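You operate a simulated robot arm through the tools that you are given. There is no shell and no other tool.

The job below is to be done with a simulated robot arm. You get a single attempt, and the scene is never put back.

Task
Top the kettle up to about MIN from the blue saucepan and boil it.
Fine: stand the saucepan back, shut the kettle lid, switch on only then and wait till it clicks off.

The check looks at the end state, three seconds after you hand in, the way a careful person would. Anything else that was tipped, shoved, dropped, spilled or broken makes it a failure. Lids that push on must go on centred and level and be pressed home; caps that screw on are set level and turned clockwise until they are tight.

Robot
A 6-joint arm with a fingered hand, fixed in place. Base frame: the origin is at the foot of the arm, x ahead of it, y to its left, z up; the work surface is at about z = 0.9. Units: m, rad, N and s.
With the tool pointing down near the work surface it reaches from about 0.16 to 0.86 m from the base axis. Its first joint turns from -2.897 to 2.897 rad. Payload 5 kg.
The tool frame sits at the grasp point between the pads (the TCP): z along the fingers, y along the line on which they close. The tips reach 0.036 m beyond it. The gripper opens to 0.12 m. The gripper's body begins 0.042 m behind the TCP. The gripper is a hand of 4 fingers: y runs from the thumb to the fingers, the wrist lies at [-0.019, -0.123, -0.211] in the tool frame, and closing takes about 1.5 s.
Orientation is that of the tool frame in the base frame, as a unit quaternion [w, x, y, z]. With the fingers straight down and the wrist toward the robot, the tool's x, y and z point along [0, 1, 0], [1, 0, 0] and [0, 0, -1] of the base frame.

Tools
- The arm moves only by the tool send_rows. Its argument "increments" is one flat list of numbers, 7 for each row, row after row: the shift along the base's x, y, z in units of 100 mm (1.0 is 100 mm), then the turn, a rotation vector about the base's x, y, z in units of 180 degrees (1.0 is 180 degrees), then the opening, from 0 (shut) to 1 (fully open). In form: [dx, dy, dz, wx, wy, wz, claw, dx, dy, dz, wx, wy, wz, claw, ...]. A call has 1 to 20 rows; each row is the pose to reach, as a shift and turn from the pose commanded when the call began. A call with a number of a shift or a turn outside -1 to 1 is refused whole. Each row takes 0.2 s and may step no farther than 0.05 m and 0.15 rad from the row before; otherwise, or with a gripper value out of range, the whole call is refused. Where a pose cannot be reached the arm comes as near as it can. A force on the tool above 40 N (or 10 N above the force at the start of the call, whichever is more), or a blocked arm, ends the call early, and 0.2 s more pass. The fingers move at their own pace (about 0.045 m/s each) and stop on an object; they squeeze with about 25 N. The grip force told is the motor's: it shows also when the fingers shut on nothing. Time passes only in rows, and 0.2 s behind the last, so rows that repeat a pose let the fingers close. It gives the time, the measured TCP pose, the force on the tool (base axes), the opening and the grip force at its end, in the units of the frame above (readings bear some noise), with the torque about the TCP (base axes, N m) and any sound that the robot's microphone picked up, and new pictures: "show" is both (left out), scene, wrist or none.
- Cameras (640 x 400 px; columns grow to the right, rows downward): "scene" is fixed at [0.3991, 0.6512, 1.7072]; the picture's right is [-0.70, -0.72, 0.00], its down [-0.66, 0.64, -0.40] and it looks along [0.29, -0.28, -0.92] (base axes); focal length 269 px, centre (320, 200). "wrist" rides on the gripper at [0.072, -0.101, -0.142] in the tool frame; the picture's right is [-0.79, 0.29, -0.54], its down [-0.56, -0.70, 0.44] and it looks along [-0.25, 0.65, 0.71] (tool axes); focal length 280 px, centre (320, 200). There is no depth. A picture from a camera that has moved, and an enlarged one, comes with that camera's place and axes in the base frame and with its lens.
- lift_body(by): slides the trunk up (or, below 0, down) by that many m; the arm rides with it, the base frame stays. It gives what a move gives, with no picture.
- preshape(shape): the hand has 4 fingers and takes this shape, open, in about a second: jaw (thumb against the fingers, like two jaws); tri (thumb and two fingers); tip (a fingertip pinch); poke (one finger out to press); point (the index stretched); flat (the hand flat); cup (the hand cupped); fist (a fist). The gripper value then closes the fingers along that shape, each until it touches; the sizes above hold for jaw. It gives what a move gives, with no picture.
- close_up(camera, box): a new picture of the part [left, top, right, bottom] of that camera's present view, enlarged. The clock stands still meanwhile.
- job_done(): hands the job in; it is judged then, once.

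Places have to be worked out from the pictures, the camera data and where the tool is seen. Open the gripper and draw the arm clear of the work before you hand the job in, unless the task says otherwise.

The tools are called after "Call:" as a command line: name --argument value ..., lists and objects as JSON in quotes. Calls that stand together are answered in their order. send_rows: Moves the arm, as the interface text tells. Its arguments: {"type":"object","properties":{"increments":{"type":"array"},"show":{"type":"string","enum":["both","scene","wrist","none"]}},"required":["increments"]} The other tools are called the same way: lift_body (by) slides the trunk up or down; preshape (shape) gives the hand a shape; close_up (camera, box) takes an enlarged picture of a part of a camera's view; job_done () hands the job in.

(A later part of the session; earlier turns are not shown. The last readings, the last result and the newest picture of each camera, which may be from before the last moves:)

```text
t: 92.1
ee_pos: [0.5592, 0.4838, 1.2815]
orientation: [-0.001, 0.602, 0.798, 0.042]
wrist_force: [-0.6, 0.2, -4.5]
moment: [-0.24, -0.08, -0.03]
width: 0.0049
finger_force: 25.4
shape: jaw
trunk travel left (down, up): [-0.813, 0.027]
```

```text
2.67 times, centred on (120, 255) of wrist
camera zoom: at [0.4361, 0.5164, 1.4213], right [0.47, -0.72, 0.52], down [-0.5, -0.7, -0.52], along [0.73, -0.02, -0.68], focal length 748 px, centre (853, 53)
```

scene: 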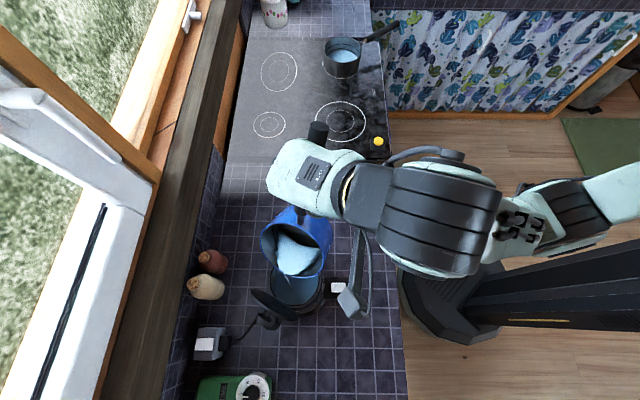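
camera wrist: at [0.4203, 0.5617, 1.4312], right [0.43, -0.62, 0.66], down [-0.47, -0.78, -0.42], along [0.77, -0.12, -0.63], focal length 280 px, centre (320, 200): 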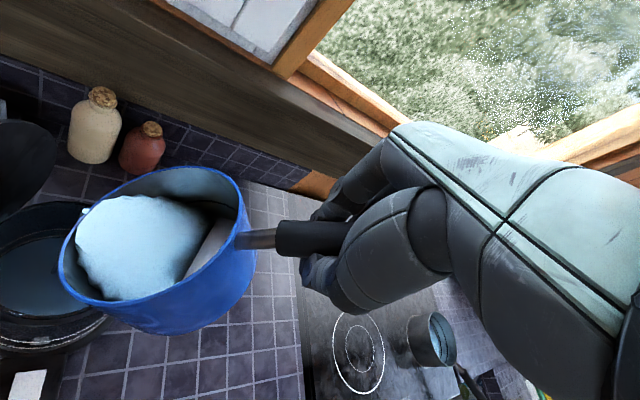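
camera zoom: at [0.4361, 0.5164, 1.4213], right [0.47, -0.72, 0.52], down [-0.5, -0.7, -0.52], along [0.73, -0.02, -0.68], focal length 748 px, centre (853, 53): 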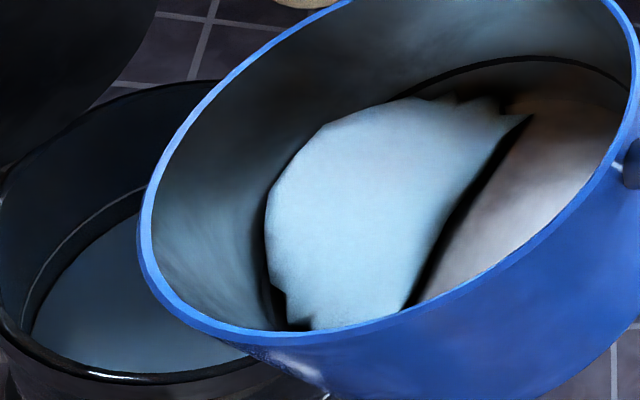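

The stream has stopped and about a third of the water is left in the pan. I check the kettle level closely from this view.

Call:
close_up --camera "wrist" --box '[0, 230, 64, 270]'

Call:
close_up --camera "scene" --box '[264, 258, 328, 298]'

```text
10.00 times, centred on (32, 250) of wrist
camera zoom: at [0.4361, 0.5164, 1.4213], right [0.47, -0.72, 0.52], down [-0.5, -0.7, -0.52], along [0.73, -0.02, -0.68], focal length 2804 px, centre (3200, -300)
```

zoom: 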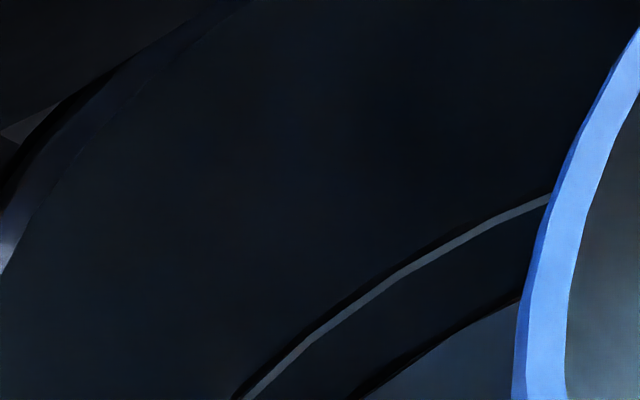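

```text
10.00 times, centred on (296, 278) of scene
camera zoom: at [0.3991, 0.6512, 1.7072], right [-0.7, -0.72, 0.0], down [-0.66, 0.64, -0.4], along [0.29, -0.28, -0.92], focal length 2691 px, centre (560, -580)
```

zoom: 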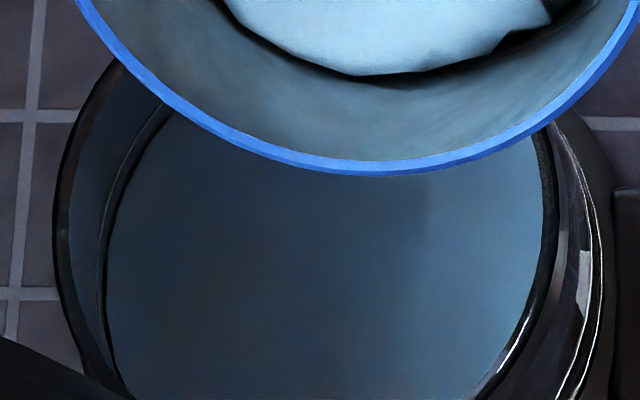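

Level is fine: lower ring just covered, well under the upper ring. Now I level the pan while backing away from the kettle.

Call:
send_rows --increments '[-0.01, -0.09, -0.09, 0.0183, 0.0066, 0, 0, -0.015, -0.18, -0.18, 0.0366, 0.0131, 0, 0, -0.02, -0.27, -0.27, 0.055, 0.0197, 0, 0, -0.025, -0.368, -0.365, 0.0733, 0.0263, 0, 0]' --show "none"

Call:
send_rows --increments '[0.02, -0.06, 0.03, 0.0196, 0.007, 0, 0, 0.04, -0.13, 0.06, 0.0392, 0.0141, 0, 0, 0.07, -0.2, 0.1, 0.0588, 0.0211, 0, 0, 0.1, -0.28, 0.14, 0.0785, 0.0282, 0, 0, 0.12, -0.36, 0.18, 0.0981, 0.0352, 0, 0, 0.15, -0.44, 0.2, 0.1177, 0.0422, 0, 0, 0.18, -0.52, 0.2, 0.1373, 0.0493, 0, 0, 0.2, -0.6, 0.2, 0.1569, 0.0563, 0, 0, 0.2, -0.6, 0.2, 0.1569, 0.0563, 0, 0]' --show "both"

```text
t: 93.1
ee_pos: [0.5574, 0.4448, 1.2478]
orientation: [-0.104, 0.599, 0.787, 0.108]
wrist_force: [0.3, 0.2, -3.5]
moment: [-0.27, -0.1, -0.01]
width: 0.0049
finger_force: 25.1
shape: jaw
trunk travel left (down, up): [-0.813, 0.027]
```

```text
t: 95.1
ee_pos: [0.5769, 0.3865, 1.2669]
orientation: [-0.313, 0.564, 0.724, 0.244]
wrist_force: [-0.2, -0.1, -3.6]
moment: [-0.34, -0.12, 0.03]
width: 0.0049
finger_force: 25.2
shape: jaw
trunk travel left (down, up): [-0.813, 0.027]
camera wrist: at [0.4937, 0.3088, 1.4175], right [0.51, -0.84, -0.21], down [-0.67, -0.23, -0.71], along [0.55, 0.5, -0.67], focal length 280 px, centre (320, 200)
```

scene: 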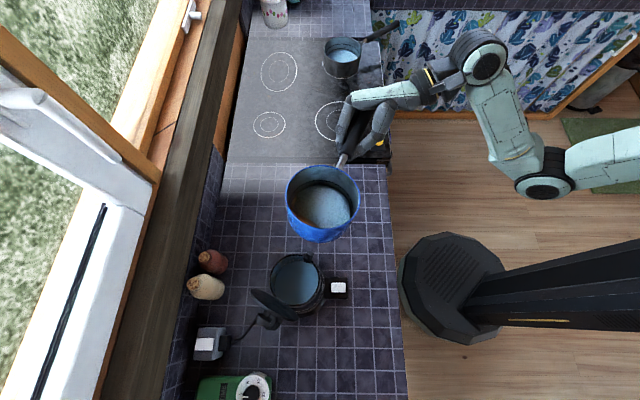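
wrist: 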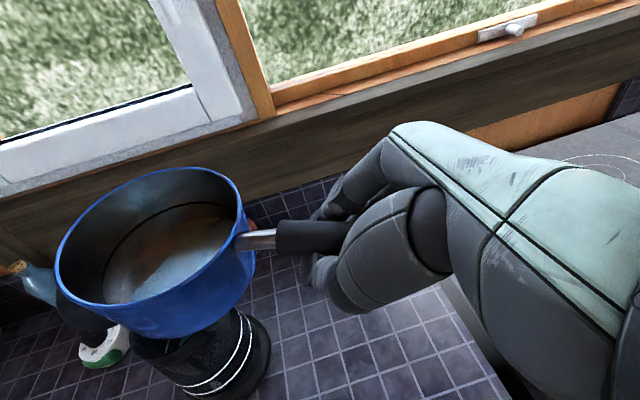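

Pan is level and clear of the kettle. I turn back 30° clockwise while moving over the pan's original place.

Call:
send_rows --increments '[0.02, -0.16, 0, 0, 0, -0.0167, 0, 0.04, -0.32, 0, 0, 0, -0.0333, 0, 0.05, -0.48, 0, 0, 0, -0.05, 0, 0.07, -0.64, 0, 0, 0, -0.0667, 0, 0.09, -0.82, 0, 0, 0, -0.0833, 0]' --show "none"

Call:
send_rows --increments '[0.02, -0.16, -0.1, 0, 0, -0.0167, 0, 0.04, -0.32, -0.25, 0, 0, -0.0333, 0, 0.06, -0.48, -0.45, 0, 0, -0.05, 0, 0.08, -0.66, -0.65, 0, 0, -0.0667, 0, 0.096, -0.83, -0.8, 0, 0, -0.0834, 0, 0.096, -0.83, -1.0, 0, 0, -0.0834, 0, 0.096, -0.83, -1.0, 0, 0, -0.0834, 0]' --show "both"

```text
t: 96.3
ee_pos: [0.5842, 0.3031, 1.2668]
orientation: [-0.279, 0.653, 0.644, 0.283]
wrist_force: [0.0, -0.6, -3.5]
moment: [-0.37, -0.05, -0.03]
width: 0.005
finger_force: 24.7
shape: jaw
trunk travel left (down, up): [-0.813, 0.027]
```

```text
t: 97.9
ee_pos: [0.5943, 0.2192, 1.1662]
orientation: [-0.24, 0.731, 0.554, 0.317]
wrist_force: [0.7, 0.2, -3.9]
moment: [-0.4, 0.09, 0.03]
width: 0.0049
finger_force: 25.4
shape: jaw
trunk travel left (down, up): [-0.813, 0.027]
camera wrist: at [0.4831, 0.194, 1.3181], right [0.02, -0.98, -0.2], down [-0.69, 0.13, -0.71], along [0.72, 0.16, -0.67], focal length 280 px, centre (320, 200)
```

scene: 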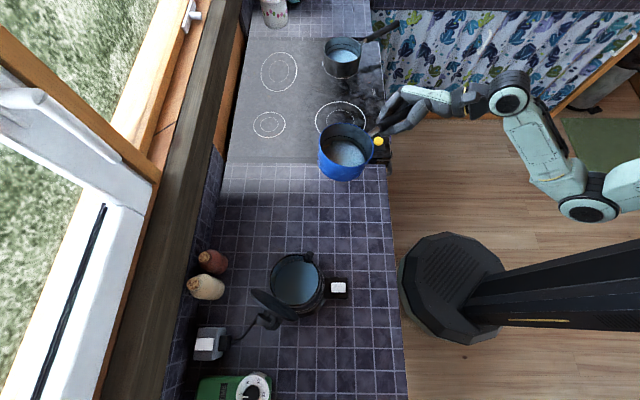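
wrist: 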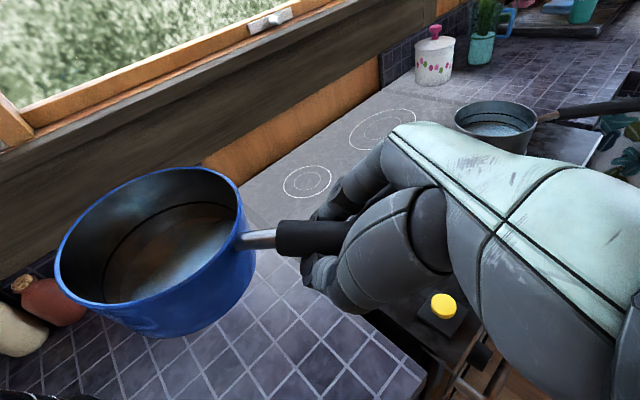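

Same attitude as at pick-up. I lower straight down over the original spot, in stages.

Call:
send_rows --increments '[0, 0, -0.15, 0, 0, 0, 0, 0, 0, -0.35, 0, 0, 0, 0, 0, 0, -0.55, 0, 0, 0, 0, 0, 0, -0.75, 0, 0, 0, 0, 0, 0, -0.9, 0, 0, 0, 0, 0, 0, -1.0, 0, 0, 0, 0]' --show "none"

Call:
send_rows --increments '[0, 0, -0.15, 0, 0, 0, 0, 0, 0, -0.3, 0, 0, 0, 0, 0, 0, -0.44, 0, 0, 0, 0, 0, 0, -0.54, 0, 0, 0, 0, 0, 0, -0.54, 0, 0, 0, 0]' --show "both"

Call:
close_up --camera "scene" --box '[300, 130, 428, 210]'

```text
t: 99.3
ee_pos: [0.5963, 0.2206, 1.0661]
orientation: [-0.24, 0.732, 0.554, 0.317]
wrist_force: [0.1, -0.5, -3.7]
moment: [-0.4, 0.08, -0.04]
width: 0.0048
finger_force: 25.7
shape: jaw
trunk travel left (down, up): [-0.813, 0.027]
```

```text
t: 100.5
ee_pos: [0.5945, 0.2204, 1.0125]
orientation: [-0.241, 0.732, 0.554, 0.316]
wrist_force: [-0.7, -0.9, -3.5]
moment: [-0.36, 0.06, -0.02]
width: 0.005
finger_force: 25.2
shape: jaw
trunk travel left (down, up): [-0.813, 0.027]
camera wrist: at [0.484, 0.1958, 1.1634], right [0.02, -0.98, -0.2], down [-0.69, 0.13, -0.71], along [0.72, 0.16, -0.67], focal length 280 px, centre (320, 200)
```

scene: 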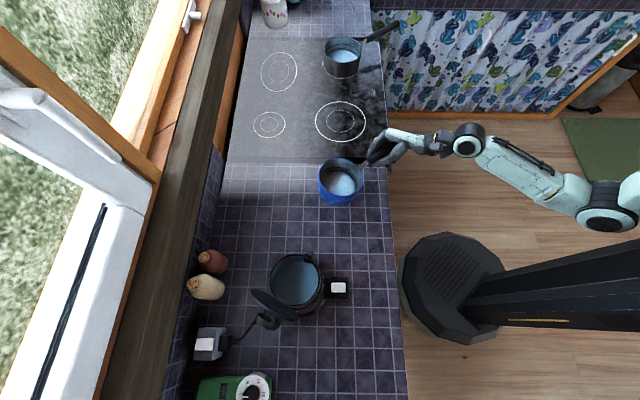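
wrist: 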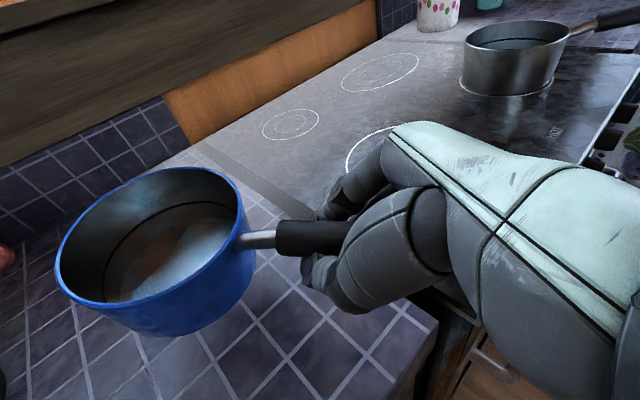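

```text
5.00 times, centred on (364, 170) of scene
camera zoom: at [0.3991, 0.6512, 1.7072], right [-0.7, -0.72, 0.0], down [-0.66, 0.64, -0.4], along [0.29, -0.28, -0.92], focal length 1345 px, centre (100, 350)
```

zoom: 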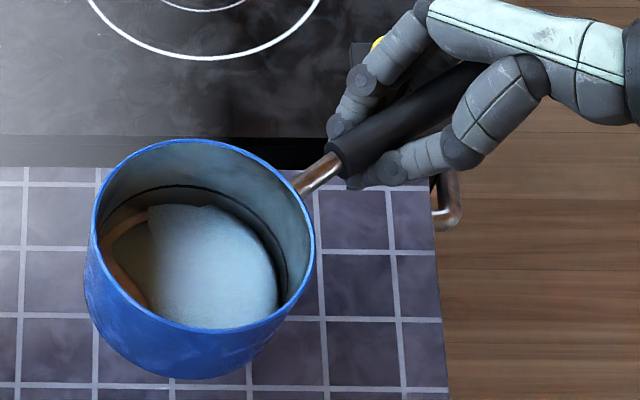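

The pan now hangs about 11° nose-up and slightly rolled (water lies toward the handle/-x side). I level it with a small corrective rotation before setting it down.

Call:
send_rows --increments '[0, 0, 0, -0.0106, 0.0098, 0, 0, 0, 0, 0, -0.0212, 0.0196, 0, 0, 0, 0, 0, -0.0318, 0.0294, 0, 0, 0, 0, 0, -0.0424, 0.0392, 0, 0, 0, 0, 0, -0.053, 0.049, 0, 0, 0, 0, 0, -0.053, 0.049, 0, 0]' --show "both"

Call:
close_up --camera "scene" --box '[300, 130, 428, 210]'

Call:
close_up --camera "wrist" --box '[0, 130, 320, 330]'

```text
t: 101.9
ee_pos: [0.5968, 0.221, 1.0129]
orientation: [-0.22, 0.772, 0.558, 0.212]
wrist_force: [0.9, 0.7, -3.5]
moment: [-0.37, 0.07, -0.01]
width: 0.0048
finger_force: 24.5
shape: jaw
trunk travel left (down, up): [-0.813, 0.027]
camera wrist: at [0.5092, 0.2225, 1.1806], right [0.0, -1.0, -0.04], down [-0.79, 0.02, -0.61], along [0.61, 0.03, -0.79], focal length 280 px, centre (320, 200)
```

scene: 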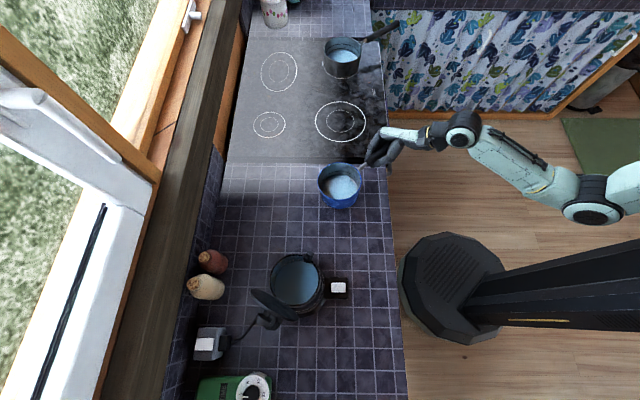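
wrist: 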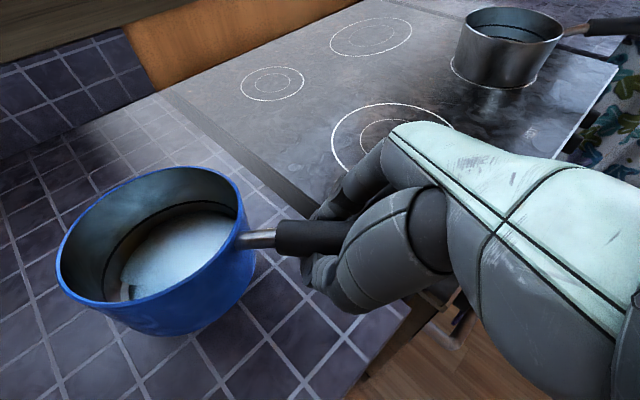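

```text
5.00 times, centred on (364, 170) of scene
camera zoom: at [0.3991, 0.6512, 1.7072], right [-0.7, -0.72, 0.0], down [-0.66, 0.64, -0.4], along [0.29, -0.28, -0.92], focal length 1345 px, centre (100, 350)
```

zoom: 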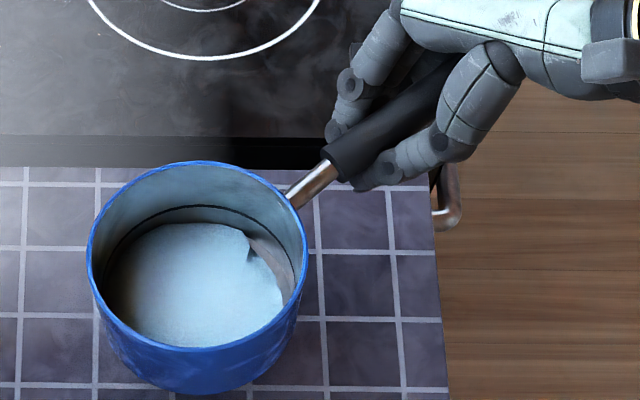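

```text
2.00 times, centred on (160, 230) of wrist
camera zoom: at [0.5092, 0.2225, 1.1806], right [0.0, -1.0, -0.04], down [-0.79, 0.02, -0.61], along [0.61, 0.03, -0.79], focal length 561 px, centre (640, 140)
```

zoom: 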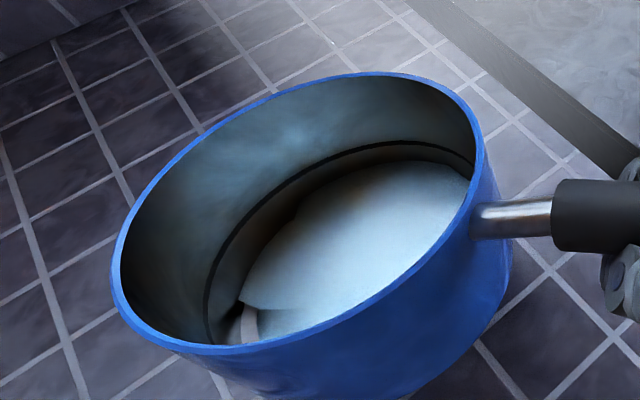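

The remaining water forms a blob, so I judge the tilt from the rim ellipse instead: the pan is still about 4–5° nose-up and very slightly rolled the other way. I trim that and lower until contact shows in the force.

Call:
send_rows --increments '[0, 0, -0.05, -0.0124, -0.0062, 0, 0, 0, 0, -0.1, -0.0248, -0.0124, 0, 0, 0, 0, -0.18, -0.0248, -0.0124, 0, 0, 0, 0, -0.26, -0.0248, -0.0124, 0, 0, 0, 0, -0.26, -0.0248, -0.0124, 0, 0]' --show "both"

Call:
close_up --camera "scene" --box '[300, 130, 428, 210]'

Call:
close_up --camera "wrist" --box '[0, 130, 320, 330]'

```text
t: 103.1
ee_pos: [0.5962, 0.2208, 0.9875]
orientation: [-0.179, 0.774, 0.571, 0.206]
wrist_force: [0.1, -0.3, -2.1]
moment: [-0.24, 0.01, -0.02]
width: 0.0049
finger_force: 24.6
shape: jaw
trunk travel left (down, up): [-0.813, 0.027]
camera wrist: at [0.5026, 0.2356, 1.1512], right [0.0, -1.0, 0.04], down [-0.77, -0.03, -0.64], along [0.64, -0.03, -0.77], focal length 280 px, centre (320, 200)
```

scene: 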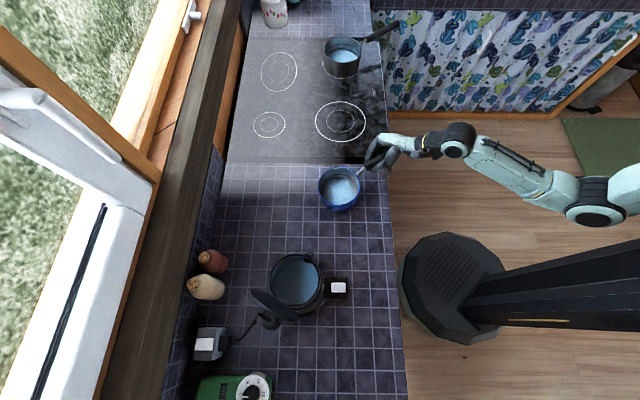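
wrist: 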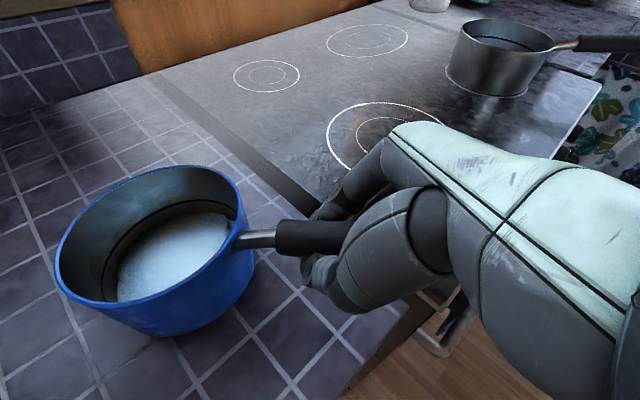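

```text
5.00 times, centred on (364, 170) of scene
camera zoom: at [0.3991, 0.6512, 1.7072], right [-0.7, -0.72, 0.0], down [-0.66, 0.64, -0.4], along [0.29, -0.28, -0.92], focal length 1345 px, centre (100, 350)
```

zoom: 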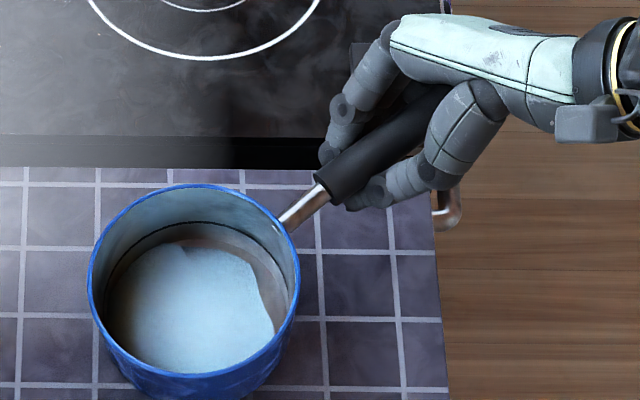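

```text
2.00 times, centred on (160, 230) of wrist
camera zoom: at [0.5026, 0.2356, 1.1512], right [0.0, -1.0, 0.04], down [-0.77, -0.03, -0.64], along [0.64, -0.03, -0.77], focal length 561 px, centre (640, 140)
```

zoom: 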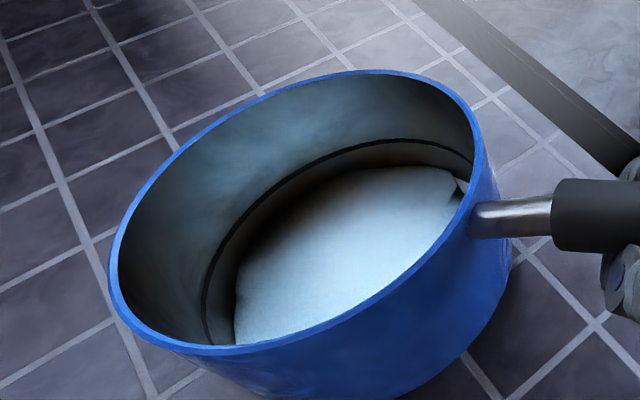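

Contact has begun (load down to 2.1 N). I lower a little more until the counter carries the pan.

Call:
send_rows --increments '[0, 0, -0.03, -0.005, 0.001, 0, 0, 0, 0, -0.06, -0.01, 0.002, 0, 0, 0, 0, -0.09, -0.015, 0.003, 0, 0, 0, 0, -0.09, -0.015, 0.003, 0, 0]' --show "none"

Call:
send_rows --increments '[0, 0, -0.03, -0.005, 0.001, 0, 0, 0, 0, -0.06, -0.01, 0.002, 0, 0, 0, 0, -0.06, -0.01, 0.002, 0, 0]' --show "none"

Call:
close_up --camera "scene" --box '[300, 130, 428, 210]'

Call:
close_up --camera "wrist" --box '[0, 130, 320, 330]'

```text
t: 104.1
ee_pos: [0.5956, 0.2212, 0.9776]
orientation: [-0.165, 0.78, 0.574, 0.188]
wrist_force: [0.2, -0.7, -1.2]
moment: [0.03, -0.06, -0.01]
width: 0.0048
finger_force: 24.9
shape: jaw
trunk travel left (down, up): [-0.813, 0.027]
```

```text
t: 104.9
ee_pos: [0.5951, 0.2202, 0.97]
orientation: [-0.154, 0.783, 0.576, 0.176]
wrist_force: [-0.6, -0.2, -0.9]
moment: [0.04, -0.11, 0.01]
width: 0.0047
finger_force: 24.7
shape: jaw
trunk travel left (down, up): [-0.813, 0.027]
```

```text
5.00 times, centred on (364, 170) of scene
camera zoom: at [0.3991, 0.6512, 1.7072], right [-0.7, -0.72, 0.0], down [-0.66, 0.64, -0.4], along [0.29, -0.28, -0.92], focal length 1345 px, centre (100, 350)
```

zoom: 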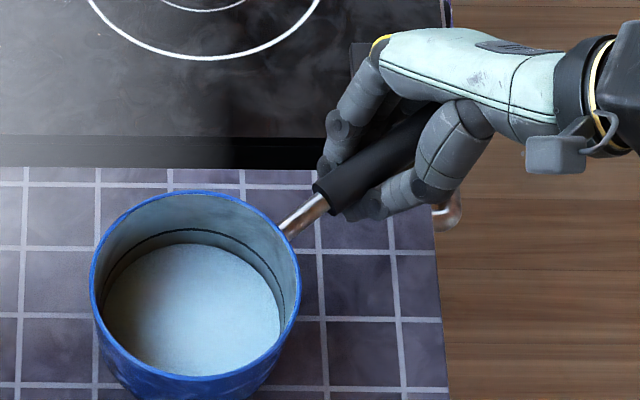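

```text
2.00 times, centred on (160, 230) of wrist
camera zoom: at [0.5049, 0.2471, 1.1351], right [0.01, -0.99, 0.11], down [-0.78, -0.08, -0.62], along [0.63, -0.09, -0.77], focal length 561 px, centre (640, 140)
```

zoom: 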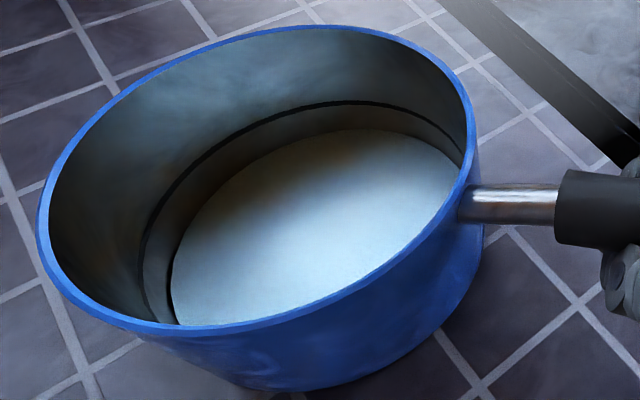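

The pan stands flat on its original spot with almost no load on the hand. I open the hand and check before withdrawing.

Call:
send_rows --increments '[0, 0, 0, 0, 0, 0, 0.1, 0, 0, 0, 0, 0, 0, 0.25, 0, 0, 0, 0, 0, 0, 0.45, 0, 0, 0, 0, 0, 0, 0.5, 0, 0, 0, 0, 0, 0, 0.5, 0, 0, 0, 0, 0, 0, 0.5, 0, 0, 0, 0, 0, 0, 0.5]' --show "none"

Call:
close_up --camera "scene" --box '[300, 130, 428, 210]'

Call:
close_up --camera "wrist" --box '[0, 130, 420, 392]'

```text
t: 106.5
ee_pos: [0.5953, 0.2203, 0.9712]
orientation: [-0.154, 0.783, 0.576, 0.177]
wrist_force: [-1.1, 0.0, 0.1]
moment: [-0.02, -0.02, 0.0]
width: 0.0598
finger_force: 0.1
shape: jaw
trunk travel left (down, up): [-0.813, 0.027]
```

```text
5.00 times, centred on (364, 170) of scene
camera zoom: at [0.3991, 0.6512, 1.7072], right [-0.7, -0.72, 0.0], down [-0.66, 0.64, -0.4], along [0.29, -0.28, -0.92], focal length 1345 px, centre (100, 350)
```

zoom: 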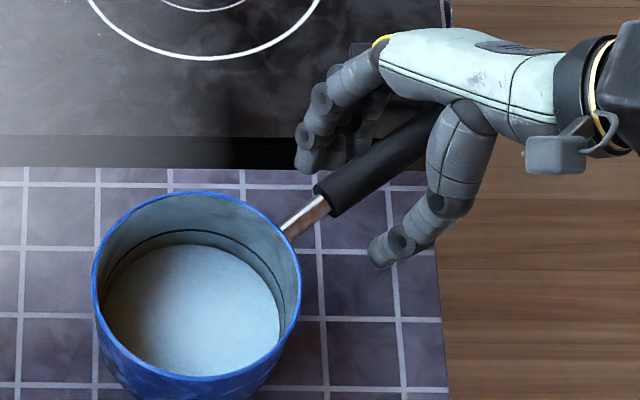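

```text
1.52 times, centred on (210, 261) of wrist
camera zoom: at [0.5048, 0.2472, 1.1351], right [0.01, -0.99, 0.11], down [-0.78, -0.08, -0.62], along [0.63, -0.09, -0.77], focal length 427 px, centre (488, 107)
```

zoom: 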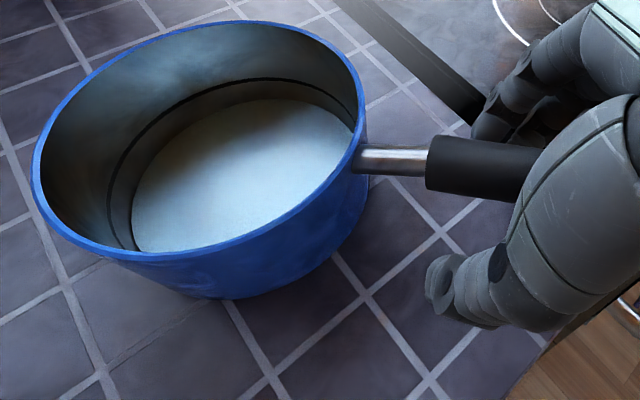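

Pan released, standing where it was. I withdraw along the finger axis, then rise clear.

Call:
send_rows --increments '[-0.03, -0.13, 0.27, 0, 0, 0, 0.5, -0.06, -0.27, 0.53, 0, 0, 0, 0.5, -0.09, -0.4, 0.8, 0, 0, 0, 0.5, -0.11, -0.49, 0.98, 0, 0, 0, 0.5, -0.11, -0.49, 0.98, 0, 0, 0, 0.5]' --show "none"

Call:
send_rows --increments '[0, 0.1, 0.3, -0.04, 0.011, 0, 0.5, 0, 0.2, 0.6, -0.08, 0.022, 0, 0.5, 0, 0.3, 0.8, -0.12, 0.033, 0, 0.5, 0, 0.4, 1.0, -0.15, 0.042, 0, 0.5]' --show "both"

Call:
close_up --camera "scene" --box '[240, 240, 368, 320]'

```text
t: 107.7
ee_pos: [0.5841, 0.1697, 1.0681]
orientation: [-0.154, 0.783, 0.577, 0.176]
wrist_force: [0.3, -0.2, -0.8]
moment: [0.03, 0.03, -0.03]
width: 0.0596
finger_force: 0.1
shape: jaw
trunk travel left (down, up): [-0.813, 0.027]
```

```text
t: 108.7
ee_pos: [0.5853, 0.2124, 1.169]
orientation: [-0.003, 0.807, 0.59, -0.015]
wrist_force: [-1.1, 0.3, 0.5]
moment: [0.01, 0.0, -0.03]
width: 0.0594
finger_force: 0.1
shape: jaw
trunk travel left (down, up): [-0.813, 0.027]
camera wrist: at [0.5153, 0.3135, 1.3134], right [0.05, -0.83, 0.55], down [-0.85, -0.33, -0.41], along [0.53, -0.45, -0.72], focal length 280 px, centre (320, 200)
```

scene: 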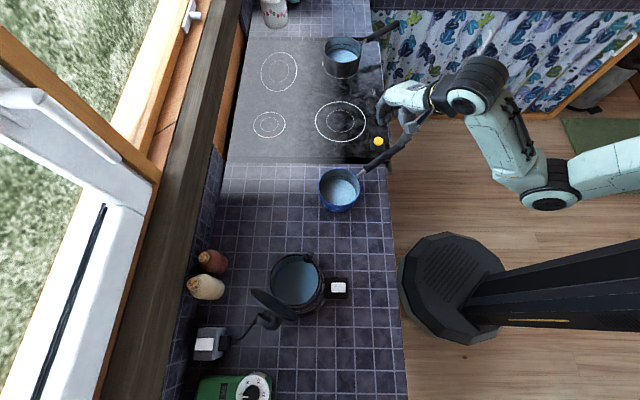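
wrist: 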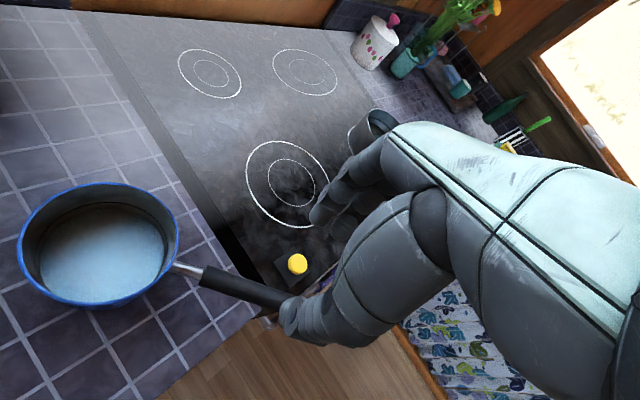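

```text
5.00 times, centred on (304, 280) of scene
camera zoom: at [0.3991, 0.6512, 1.7072], right [-0.7, -0.72, 0.0], down [-0.66, 0.64, -0.4], along [0.29, -0.28, -0.92], focal length 1345 px, centre (400, -200)
```

zoom: 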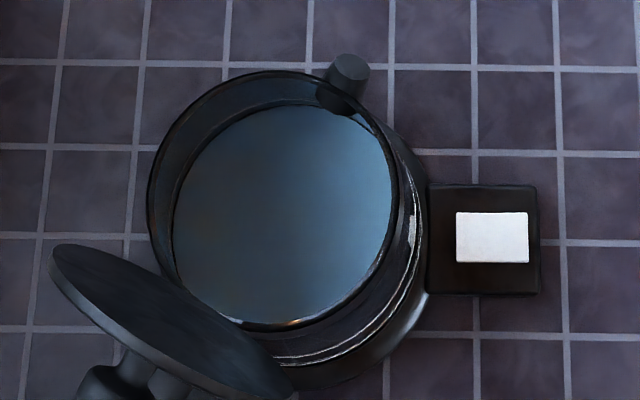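

Pan is back in place and nothing is spilled. Next is the lid: I zoom in on its hinge side and back from the scene camera.

Call:
close_up --camera "scene" --box '[236, 280, 316, 330]'

Call:
send_rows --increments '[-0.1, 0.25, 0.2, 0, 0, 0.03, 1, -0.25, 0.5, 0.4, 0, 0, 0.065, 1, -0.4, 0.75, 0.6, 0, 0, 0.1, 1, -0.5, 1.0, 0.8, 0, 0, 0.13, 1]' --show "none"

Call:
send_rows --increments '[-0.1, 0.25, 0.1, 0, 0, 0.03, 1, -0.2, 0.5, 0.2, 0, 0, 0.065, 1, -0.3, 0.75, 0.3, 0, 0, 0.1, 1, -0.4, 1.0, 0.4, 0, 0, 0.13, 1, -0.4, 1.0, 0.4, 0, 0, 0.13, 1]' --show "both"

```text
8.00 times, centred on (276, 305) of scene
camera zoom: at [0.3991, 0.6512, 1.7072], right [-0.7, -0.72, 0.0], down [-0.66, 0.64, -0.4], along [0.29, -0.28, -0.92], focal length 2153 px, centre (672, -640)
```

zoom: 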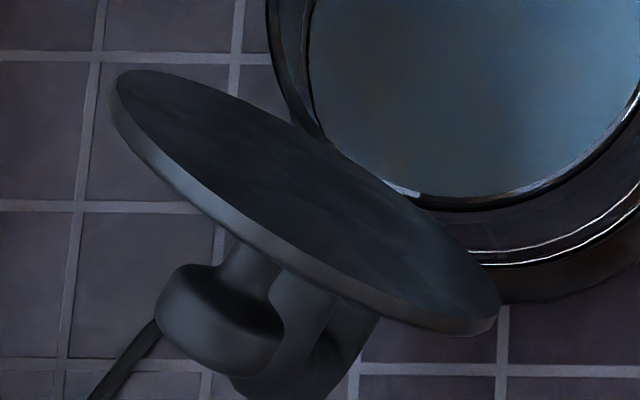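

```text
t: 109.7
ee_pos: [0.5384, 0.3135, 1.246]
orientation: [0.001, 0.67, 0.743, -0.013]
wrist_force: [0.2, 0.7, 0.1]
moment: [-0.04, 0.0, -0.01]
width: 0.1195
finger_force: 0.1
shape: jaw
trunk travel left (down, up): [-0.813, 0.027]
```

```text
t: 110.9
ee_pos: [0.4988, 0.4152, 1.287]
orientation: [0.002, 0.505, 0.863, -0.012]
wrist_force: [-0.1, -1.1, -0.5]
moment: [-0.01, 0.03, -0.02]
width: 0.1197
finger_force: 0.1
shape: jaw
out of reach, approached as far as the arm can: row 1, 2, 3, 4, 5
trunk travel left (down, up): [-0.813, 0.027]
camera wrist: at [0.3758, 0.4323, 1.4294], right [0.64, -0.53, 0.55], down [-0.34, -0.84, -0.42], along [0.69, 0.08, -0.72], focal length 280 px, centre (320, 200)
```

scene: 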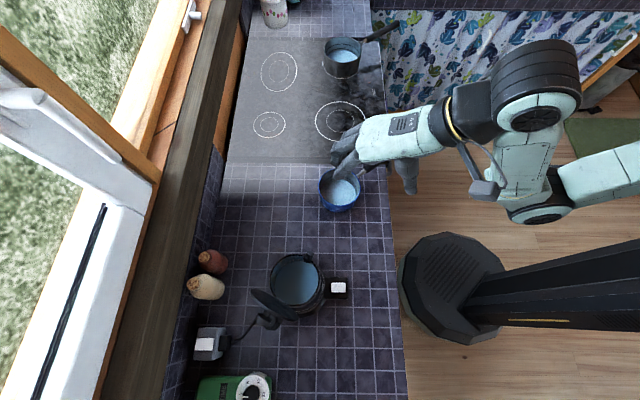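
wrist: 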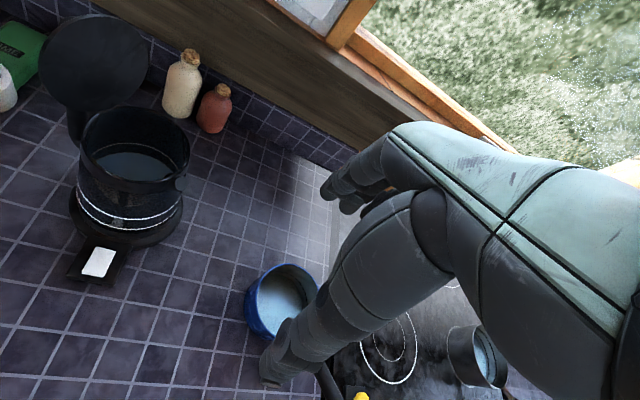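

The lid's centre triangulates to (0.476, 0.700, 1.149): it stands about vertical, hinged on the kettle's far side, its knob on the back. I'll hook it from behind with one finger, so I try the "poke" shape and locate its fingertip.

Call:
preshape --shape "poke"

Call:
close_up --camera "wrist" --box '[0, 0, 640, 400]'

Call:
close_up --camera "scene" --box '[290, 80, 450, 180]'

```text
t: 111.8
ee_pos: [0.4986, 0.4147, 1.2854]
orientation: [0.004, 0.507, 0.862, -0.013]
wrist_force: [-0.4, 0.6, -0.4]
moment: [0.0, 0.02, 0.02]
width: 0.0
finger_force: 0.1
shape: poke
trunk travel left (down, up): [-0.813, 0.027]
```

```text
1.00 times, centred on (320, 200) of wrist (not enlarged: the box is as wide or as high as the picture)
camera zoom: at [0.3758, 0.4326, 1.4292], right [0.64, -0.53, 0.55], down [-0.34, -0.84, -0.42], along [0.69, 0.08, -0.72], focal length 280 px, centre (320, 200)
```

zoom: 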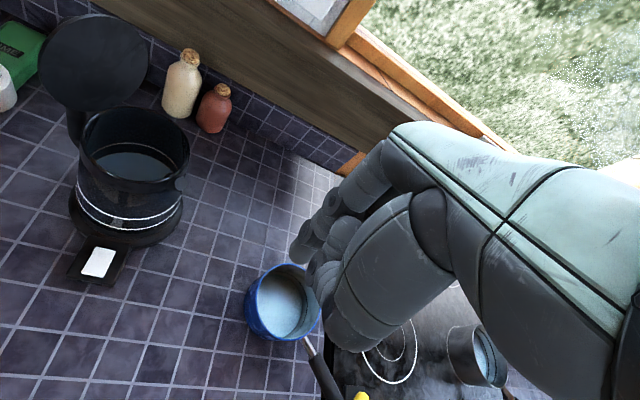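

```text
4.00 times, centred on (370, 130) of scene
camera zoom: at [0.3991, 0.6512, 1.7072], right [-0.7, -0.72, 0.0], down [-0.66, 0.64, -0.4], along [0.29, -0.28, -0.92], focal length 1076 px, centre (120, 480)
```

zoom: 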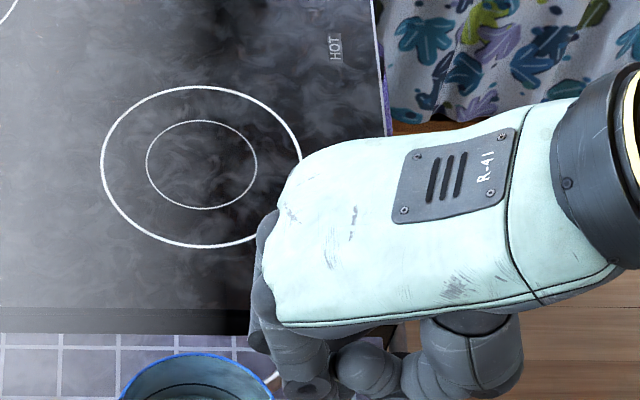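

I zoom in to pin down the extended fingertip.

Call:
close_up --camera "scene" --box '[330, 150, 426, 210]'

Call:
close_up --camera "wrist" --box '[260, 160, 452, 280]'

```text
6.67 times, centred on (378, 180) of scene
camera zoom: at [0.3991, 0.6512, 1.7072], right [-0.7, -0.72, 0.0], down [-0.66, 0.64, -0.4], along [0.29, -0.28, -0.92], focal length 1794 px, centre (-67, 333)
```

zoom: 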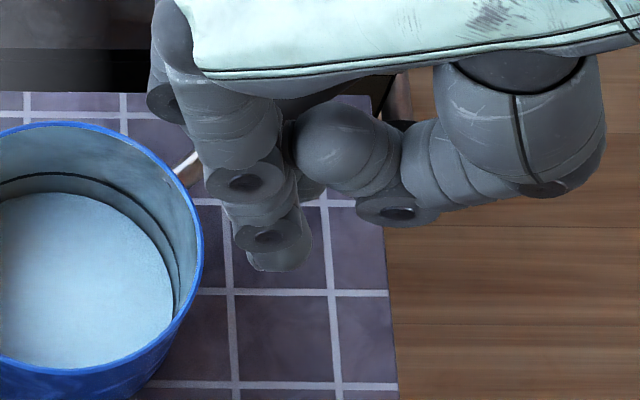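

```text
3.33 times, centred on (356, 220) of wrist
camera zoom: at [0.3758, 0.4326, 1.4292], right [0.64, -0.53, 0.55], down [-0.34, -0.84, -0.42], along [0.69, 0.08, -0.72], focal length 935 px, centre (200, 133)
```

zoom: 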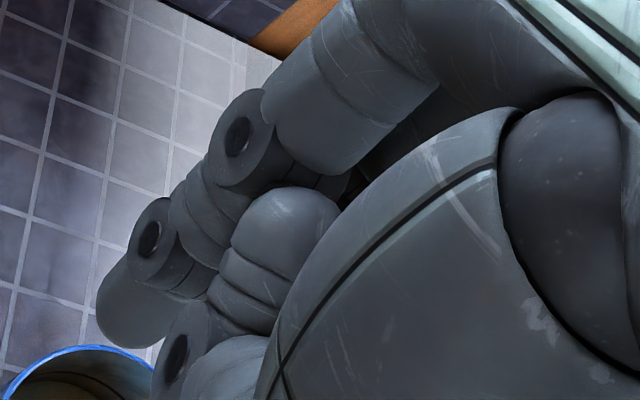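

The poke fingertip sits at tool (0.013, −0.002, 0.03), with bulky folded fingers beside it. The plain closed jaw makes a slimmer, known "beak", so I switch back to jaw, close it, and move high over toward the far side of the lid to test the reach there.

Call:
preshape --shape "jaw"

Call:
send_rows --increments '[-0.02, 0.2, 0.0, 0, 0, 0.015, 0, -0.04, 0.4, 0.05, 0, 0, 0.03, 0, -0.06, 0.6, 0.1, 0, 0, 0.045, 0, -0.08, 0.8, 0.1, 0, 0, 0.06, 0, -0.1, 1.0, 0.1, 0, 0, 0.075, 0, -0.1, 1.0, 0.1, 0, 0, 0.075, 0]' --show "none"

Call:
send_rows --increments '[-0.02, 0.2, 0.02, 0, 0, 0.015, 0, -0.04, 0.4, 0.04, 0, 0, 0.03, 0, -0.06, 0.6, 0.06, 0, 0, 0.045, 0, -0.08, 0.8, 0.08, 0, 0, 0.06, 0, -0.1, 1.0, 0.1, 0, 0, 0.075, 0, -0.1, 1.0, 0.1, 0, 0, 0.075, 0]' --show "both"

```text
t: 112.7
ee_pos: [0.4991, 0.4156, 1.286]
orientation: [0.004, 0.506, 0.862, -0.013]
wrist_force: [-0.4, -1.1, -0.5]
moment: [-0.01, 0.01, 0.0]
width: 0.1201
finger_force: 0.0
shape: jaw
trunk travel left (down, up): [-0.813, 0.027]
```

```text
t: 114.1
ee_pos: [0.4893, 0.5127, 1.2958]
orientation: [0.003, 0.401, 0.916, -0.014]
wrist_force: [0.6, 0.0, 0.0]
moment: [-0.01, 0.01, 0.02]
width: 0.0
finger_force: 0.0
shape: jaw
trunk travel left (down, up): [-0.813, 0.027]
```

```text
t: 115.5
ee_pos: [0.4771, 0.6135, 1.3067]
orientation: [0.005, 0.29, 0.957, -0.013]
wrist_force: [-0.6, 0.3, -0.2]
moment: [-0.01, 0.0, -0.02]
width: 0.0
finger_force: 24.9
shape: jaw
trunk travel left (down, up): [-0.813, 0.027]
camera wrist: at [0.3608, 0.5731, 1.4507], right [0.81, -0.18, 0.55], down [0.08, -0.91, -0.42], along [0.57, 0.38, -0.72], focal length 280 px, centre (320, 200)
```

scene: 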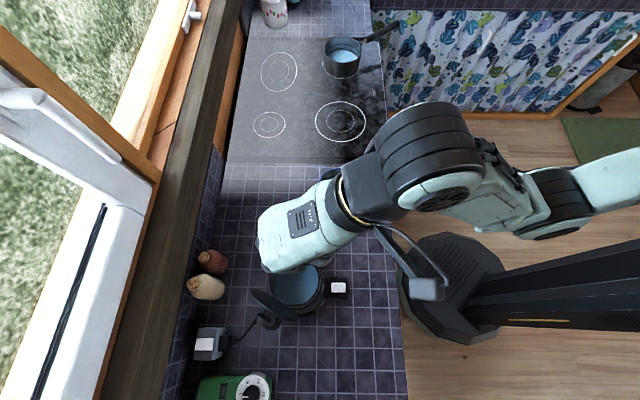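
wrist: 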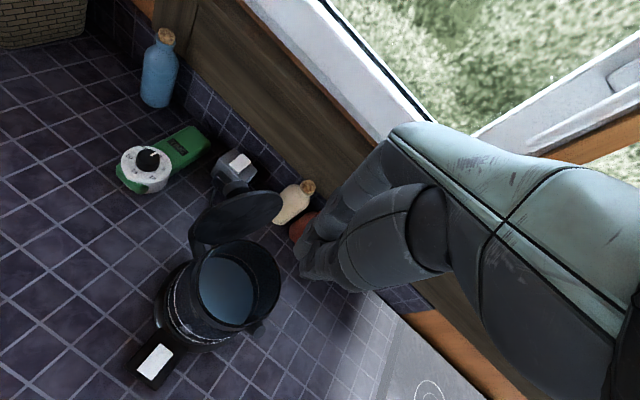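

A clear side view of the kettle and lid. I zoom in on it.

Call:
close_up --camera "wrist" --box '[120, 130, 344, 270]'

Call:
close_up --camera "wrist" --box '[110, 240, 302, 360]'

```text
2.86 times, centred on (232, 200) of wrist
camera zoom: at [0.3608, 0.5731, 1.4507], right [0.81, -0.18, 0.55], down [0.08, -0.91, -0.42], along [0.57, 0.38, -0.72], focal length 801 px, centre (571, 200)
```

zoom: 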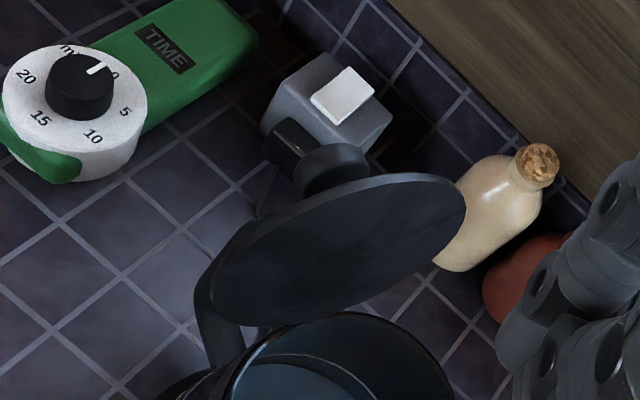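

```text
3.33 times, centred on (206, 300) of wrist
camera zoom: at [0.3608, 0.5731, 1.4507], right [0.81, -0.18, 0.55], down [0.08, -0.91, -0.42], along [0.57, 0.38, -0.72], focal length 935 px, centre (700, -133)
```

zoom: 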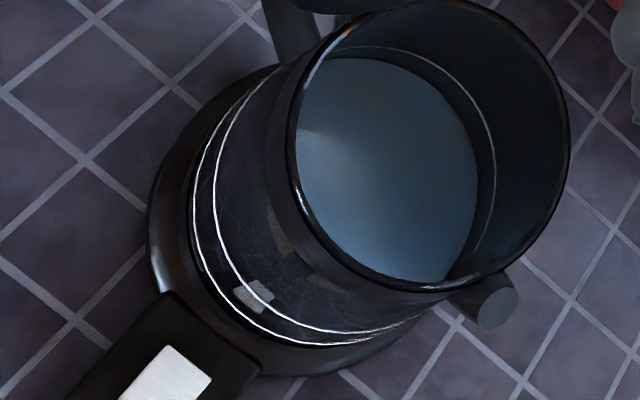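

The lid leans back about 6° past vertical: hinge at (0.478, 0.694, 1.09), top edge at (0.474, 0.706, 1.204), knob behind its centre. I move the closed beak high over the lid to its far side (tips stay 6 cm above the lid top).

Call:
send_rows --increments '[-0.03, 0.25, 0.0, 0, 0, 0, 0, -0.06, 0.5, 0.0, 0, 0, 0, 0, -0.09, 0.75, 0.0, 0, 0, 0, 0, -0.12, 1.0, 0, 0, 0, 0, 0, -0.12, 1.0, 0, 0, 0, 0, 0]' --show "none"

Call:
send_rows --increments '[-0.01, 0.15, 0.0, 0, 0, 0, 0, -0.02, 0.29, 0.0, 0, 0, 0, 0, -0.02, 0.29, 0.0, 0, 0, 0, 0]' --show "both"

Call:
close_up --camera "scene" --box '[220, 240, 380, 340]'

```text
t: 116.7
ee_pos: [0.4658, 0.713, 1.3043]
orientation: [0.005, 0.291, 0.957, -0.014]
wrist_force: [-0.4, 0.1, -0.1]
moment: [0.0, 0.0, -0.01]
width: 0.0001
finger_force: 25.1
shape: jaw
trunk travel left (down, up): [-0.813, 0.027]
```

```text
t: 117.5
ee_pos: [0.4636, 0.7423, 1.305]
orientation: [0.005, 0.292, 0.956, -0.013]
wrist_force: [-0.1, 0.4, 0.4]
moment: [0.01, -0.01, -0.01]
width: 0.0
finger_force: 25.0
shape: jaw
trunk travel left (down, up): [-0.813, 0.027]
camera wrist: at [0.3472, 0.7025, 1.4489], right [0.81, -0.18, 0.55], down [0.08, -0.91, -0.42], along [0.57, 0.38, -0.72], focal length 280 px, centre (320, 200)
```

scene: 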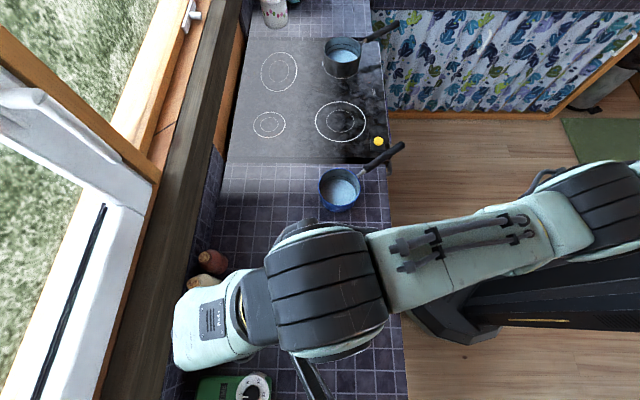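
wrist: 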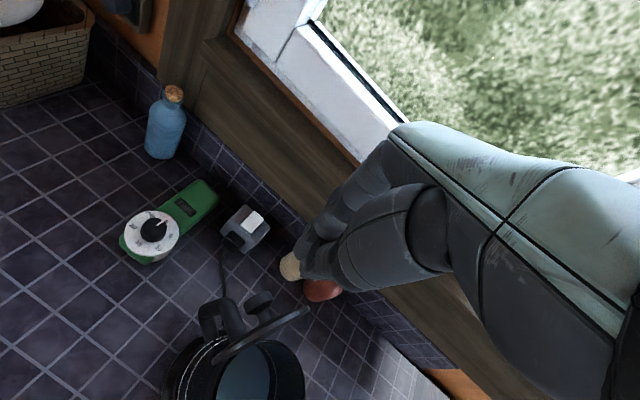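

```text
4.00 times, centred on (300, 290) of scene
camera zoom: at [0.3991, 0.6512, 1.7072], right [-0.7, -0.72, 0.0], down [-0.66, 0.64, -0.4], along [0.29, -0.28, -0.92], focal length 1076 px, centre (400, -160)
```

zoom: 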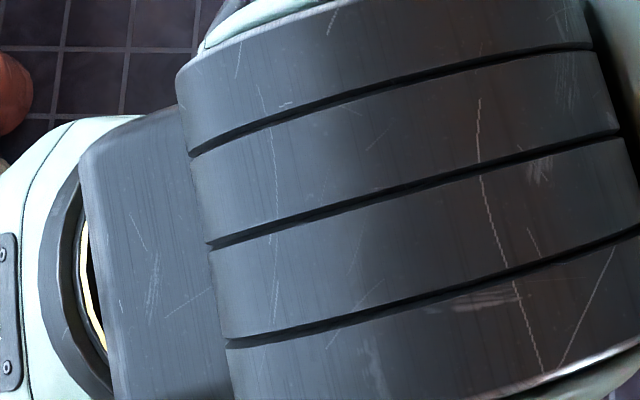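

The arm reaches behind the lid. I zoom the wrist view on lid, knob and handle from this side.

Call:
close_up --camera "wrist" --box '[150, 260, 374, 400]'

```text
2.86 times, centred on (262, 330) of wrist
camera zoom: at [0.3472, 0.7025, 1.4489], right [0.81, -0.18, 0.55], down [0.08, -0.91, -0.42], along [0.57, 0.38, -0.72], focal length 801 px, centre (486, -171)
```

zoom: 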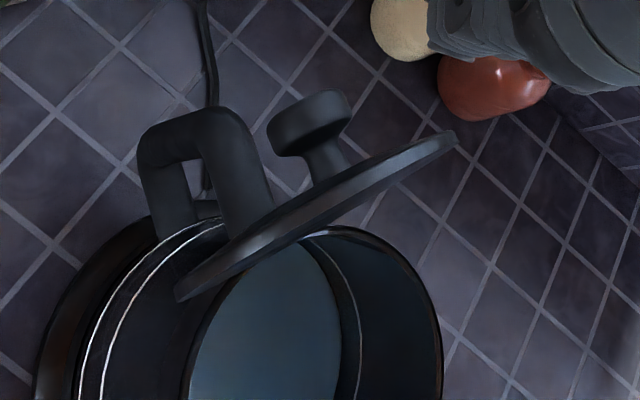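

Knob end is at about (0.469, 0.729, 1.163), its top near z 1.18, and the lid's top edge at 1.204. I lower the beak behind the lid so its tips reach z≈1.187, just above the knob.

Call:
send_rows --increments '[0, 0, -0.2, 0, 0, 0, 0, 0, 0, -0.4, 0, 0, 0, 0, 0, 0, -0.6, 0, 0, 0, 0, 0, 0, -0.72, 0, 0, 0, 0, 0, 0, -0.82, 0, 0, 0, 0, 0, 0, -0.82, 0, 0, 0, 0]' --show "both"

Call:
close_up --camera "wrist" --box '[180, 200, 404, 340]'

```text
t: 118.9
ee_pos: [0.4629, 0.7424, 1.2224]
orientation: [0.005, 0.291, 0.957, -0.014]
wrist_force: [0.5, -0.1, 0.4]
moment: [0.01, -0.03, 0.0]
width: 0.0
finger_force: 24.9
shape: jaw
trunk travel left (down, up): [-0.813, 0.027]
camera wrist: at [0.3469, 0.7036, 1.367], right [0.81, -0.18, 0.55], down [0.08, -0.91, -0.42], along [0.57, 0.38, -0.72], focal length 280 px, centre (320, 200)
```

scene: 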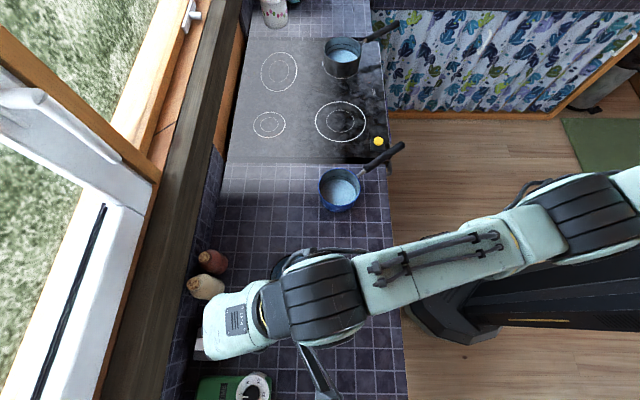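
wrist: 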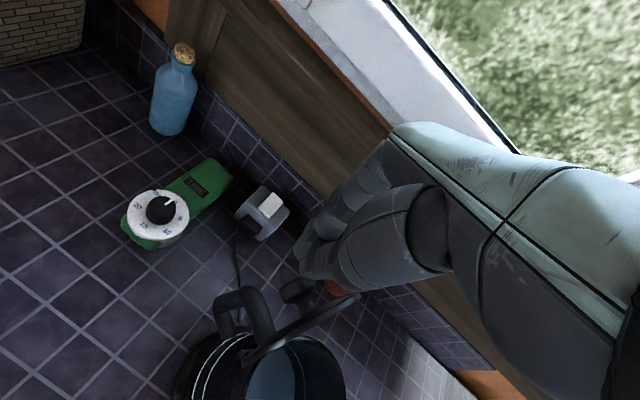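

```text
2.86 times, centred on (292, 270) of wrist
camera zoom: at [0.3469, 0.7036, 1.367], right [0.81, -0.18, 0.55], down [0.08, -0.91, -0.42], along [0.57, 0.38, -0.72], focal length 801 px, centre (400, 0)
```

zoom: 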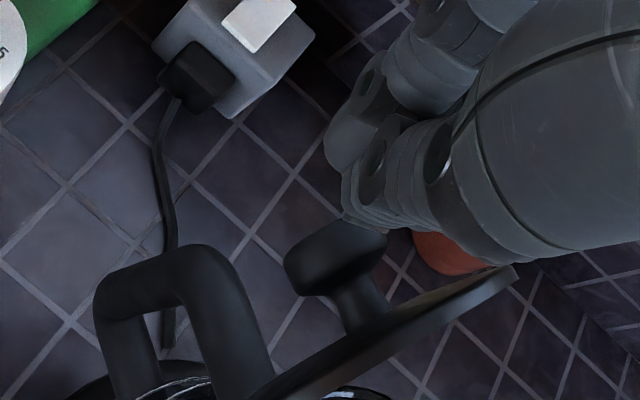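

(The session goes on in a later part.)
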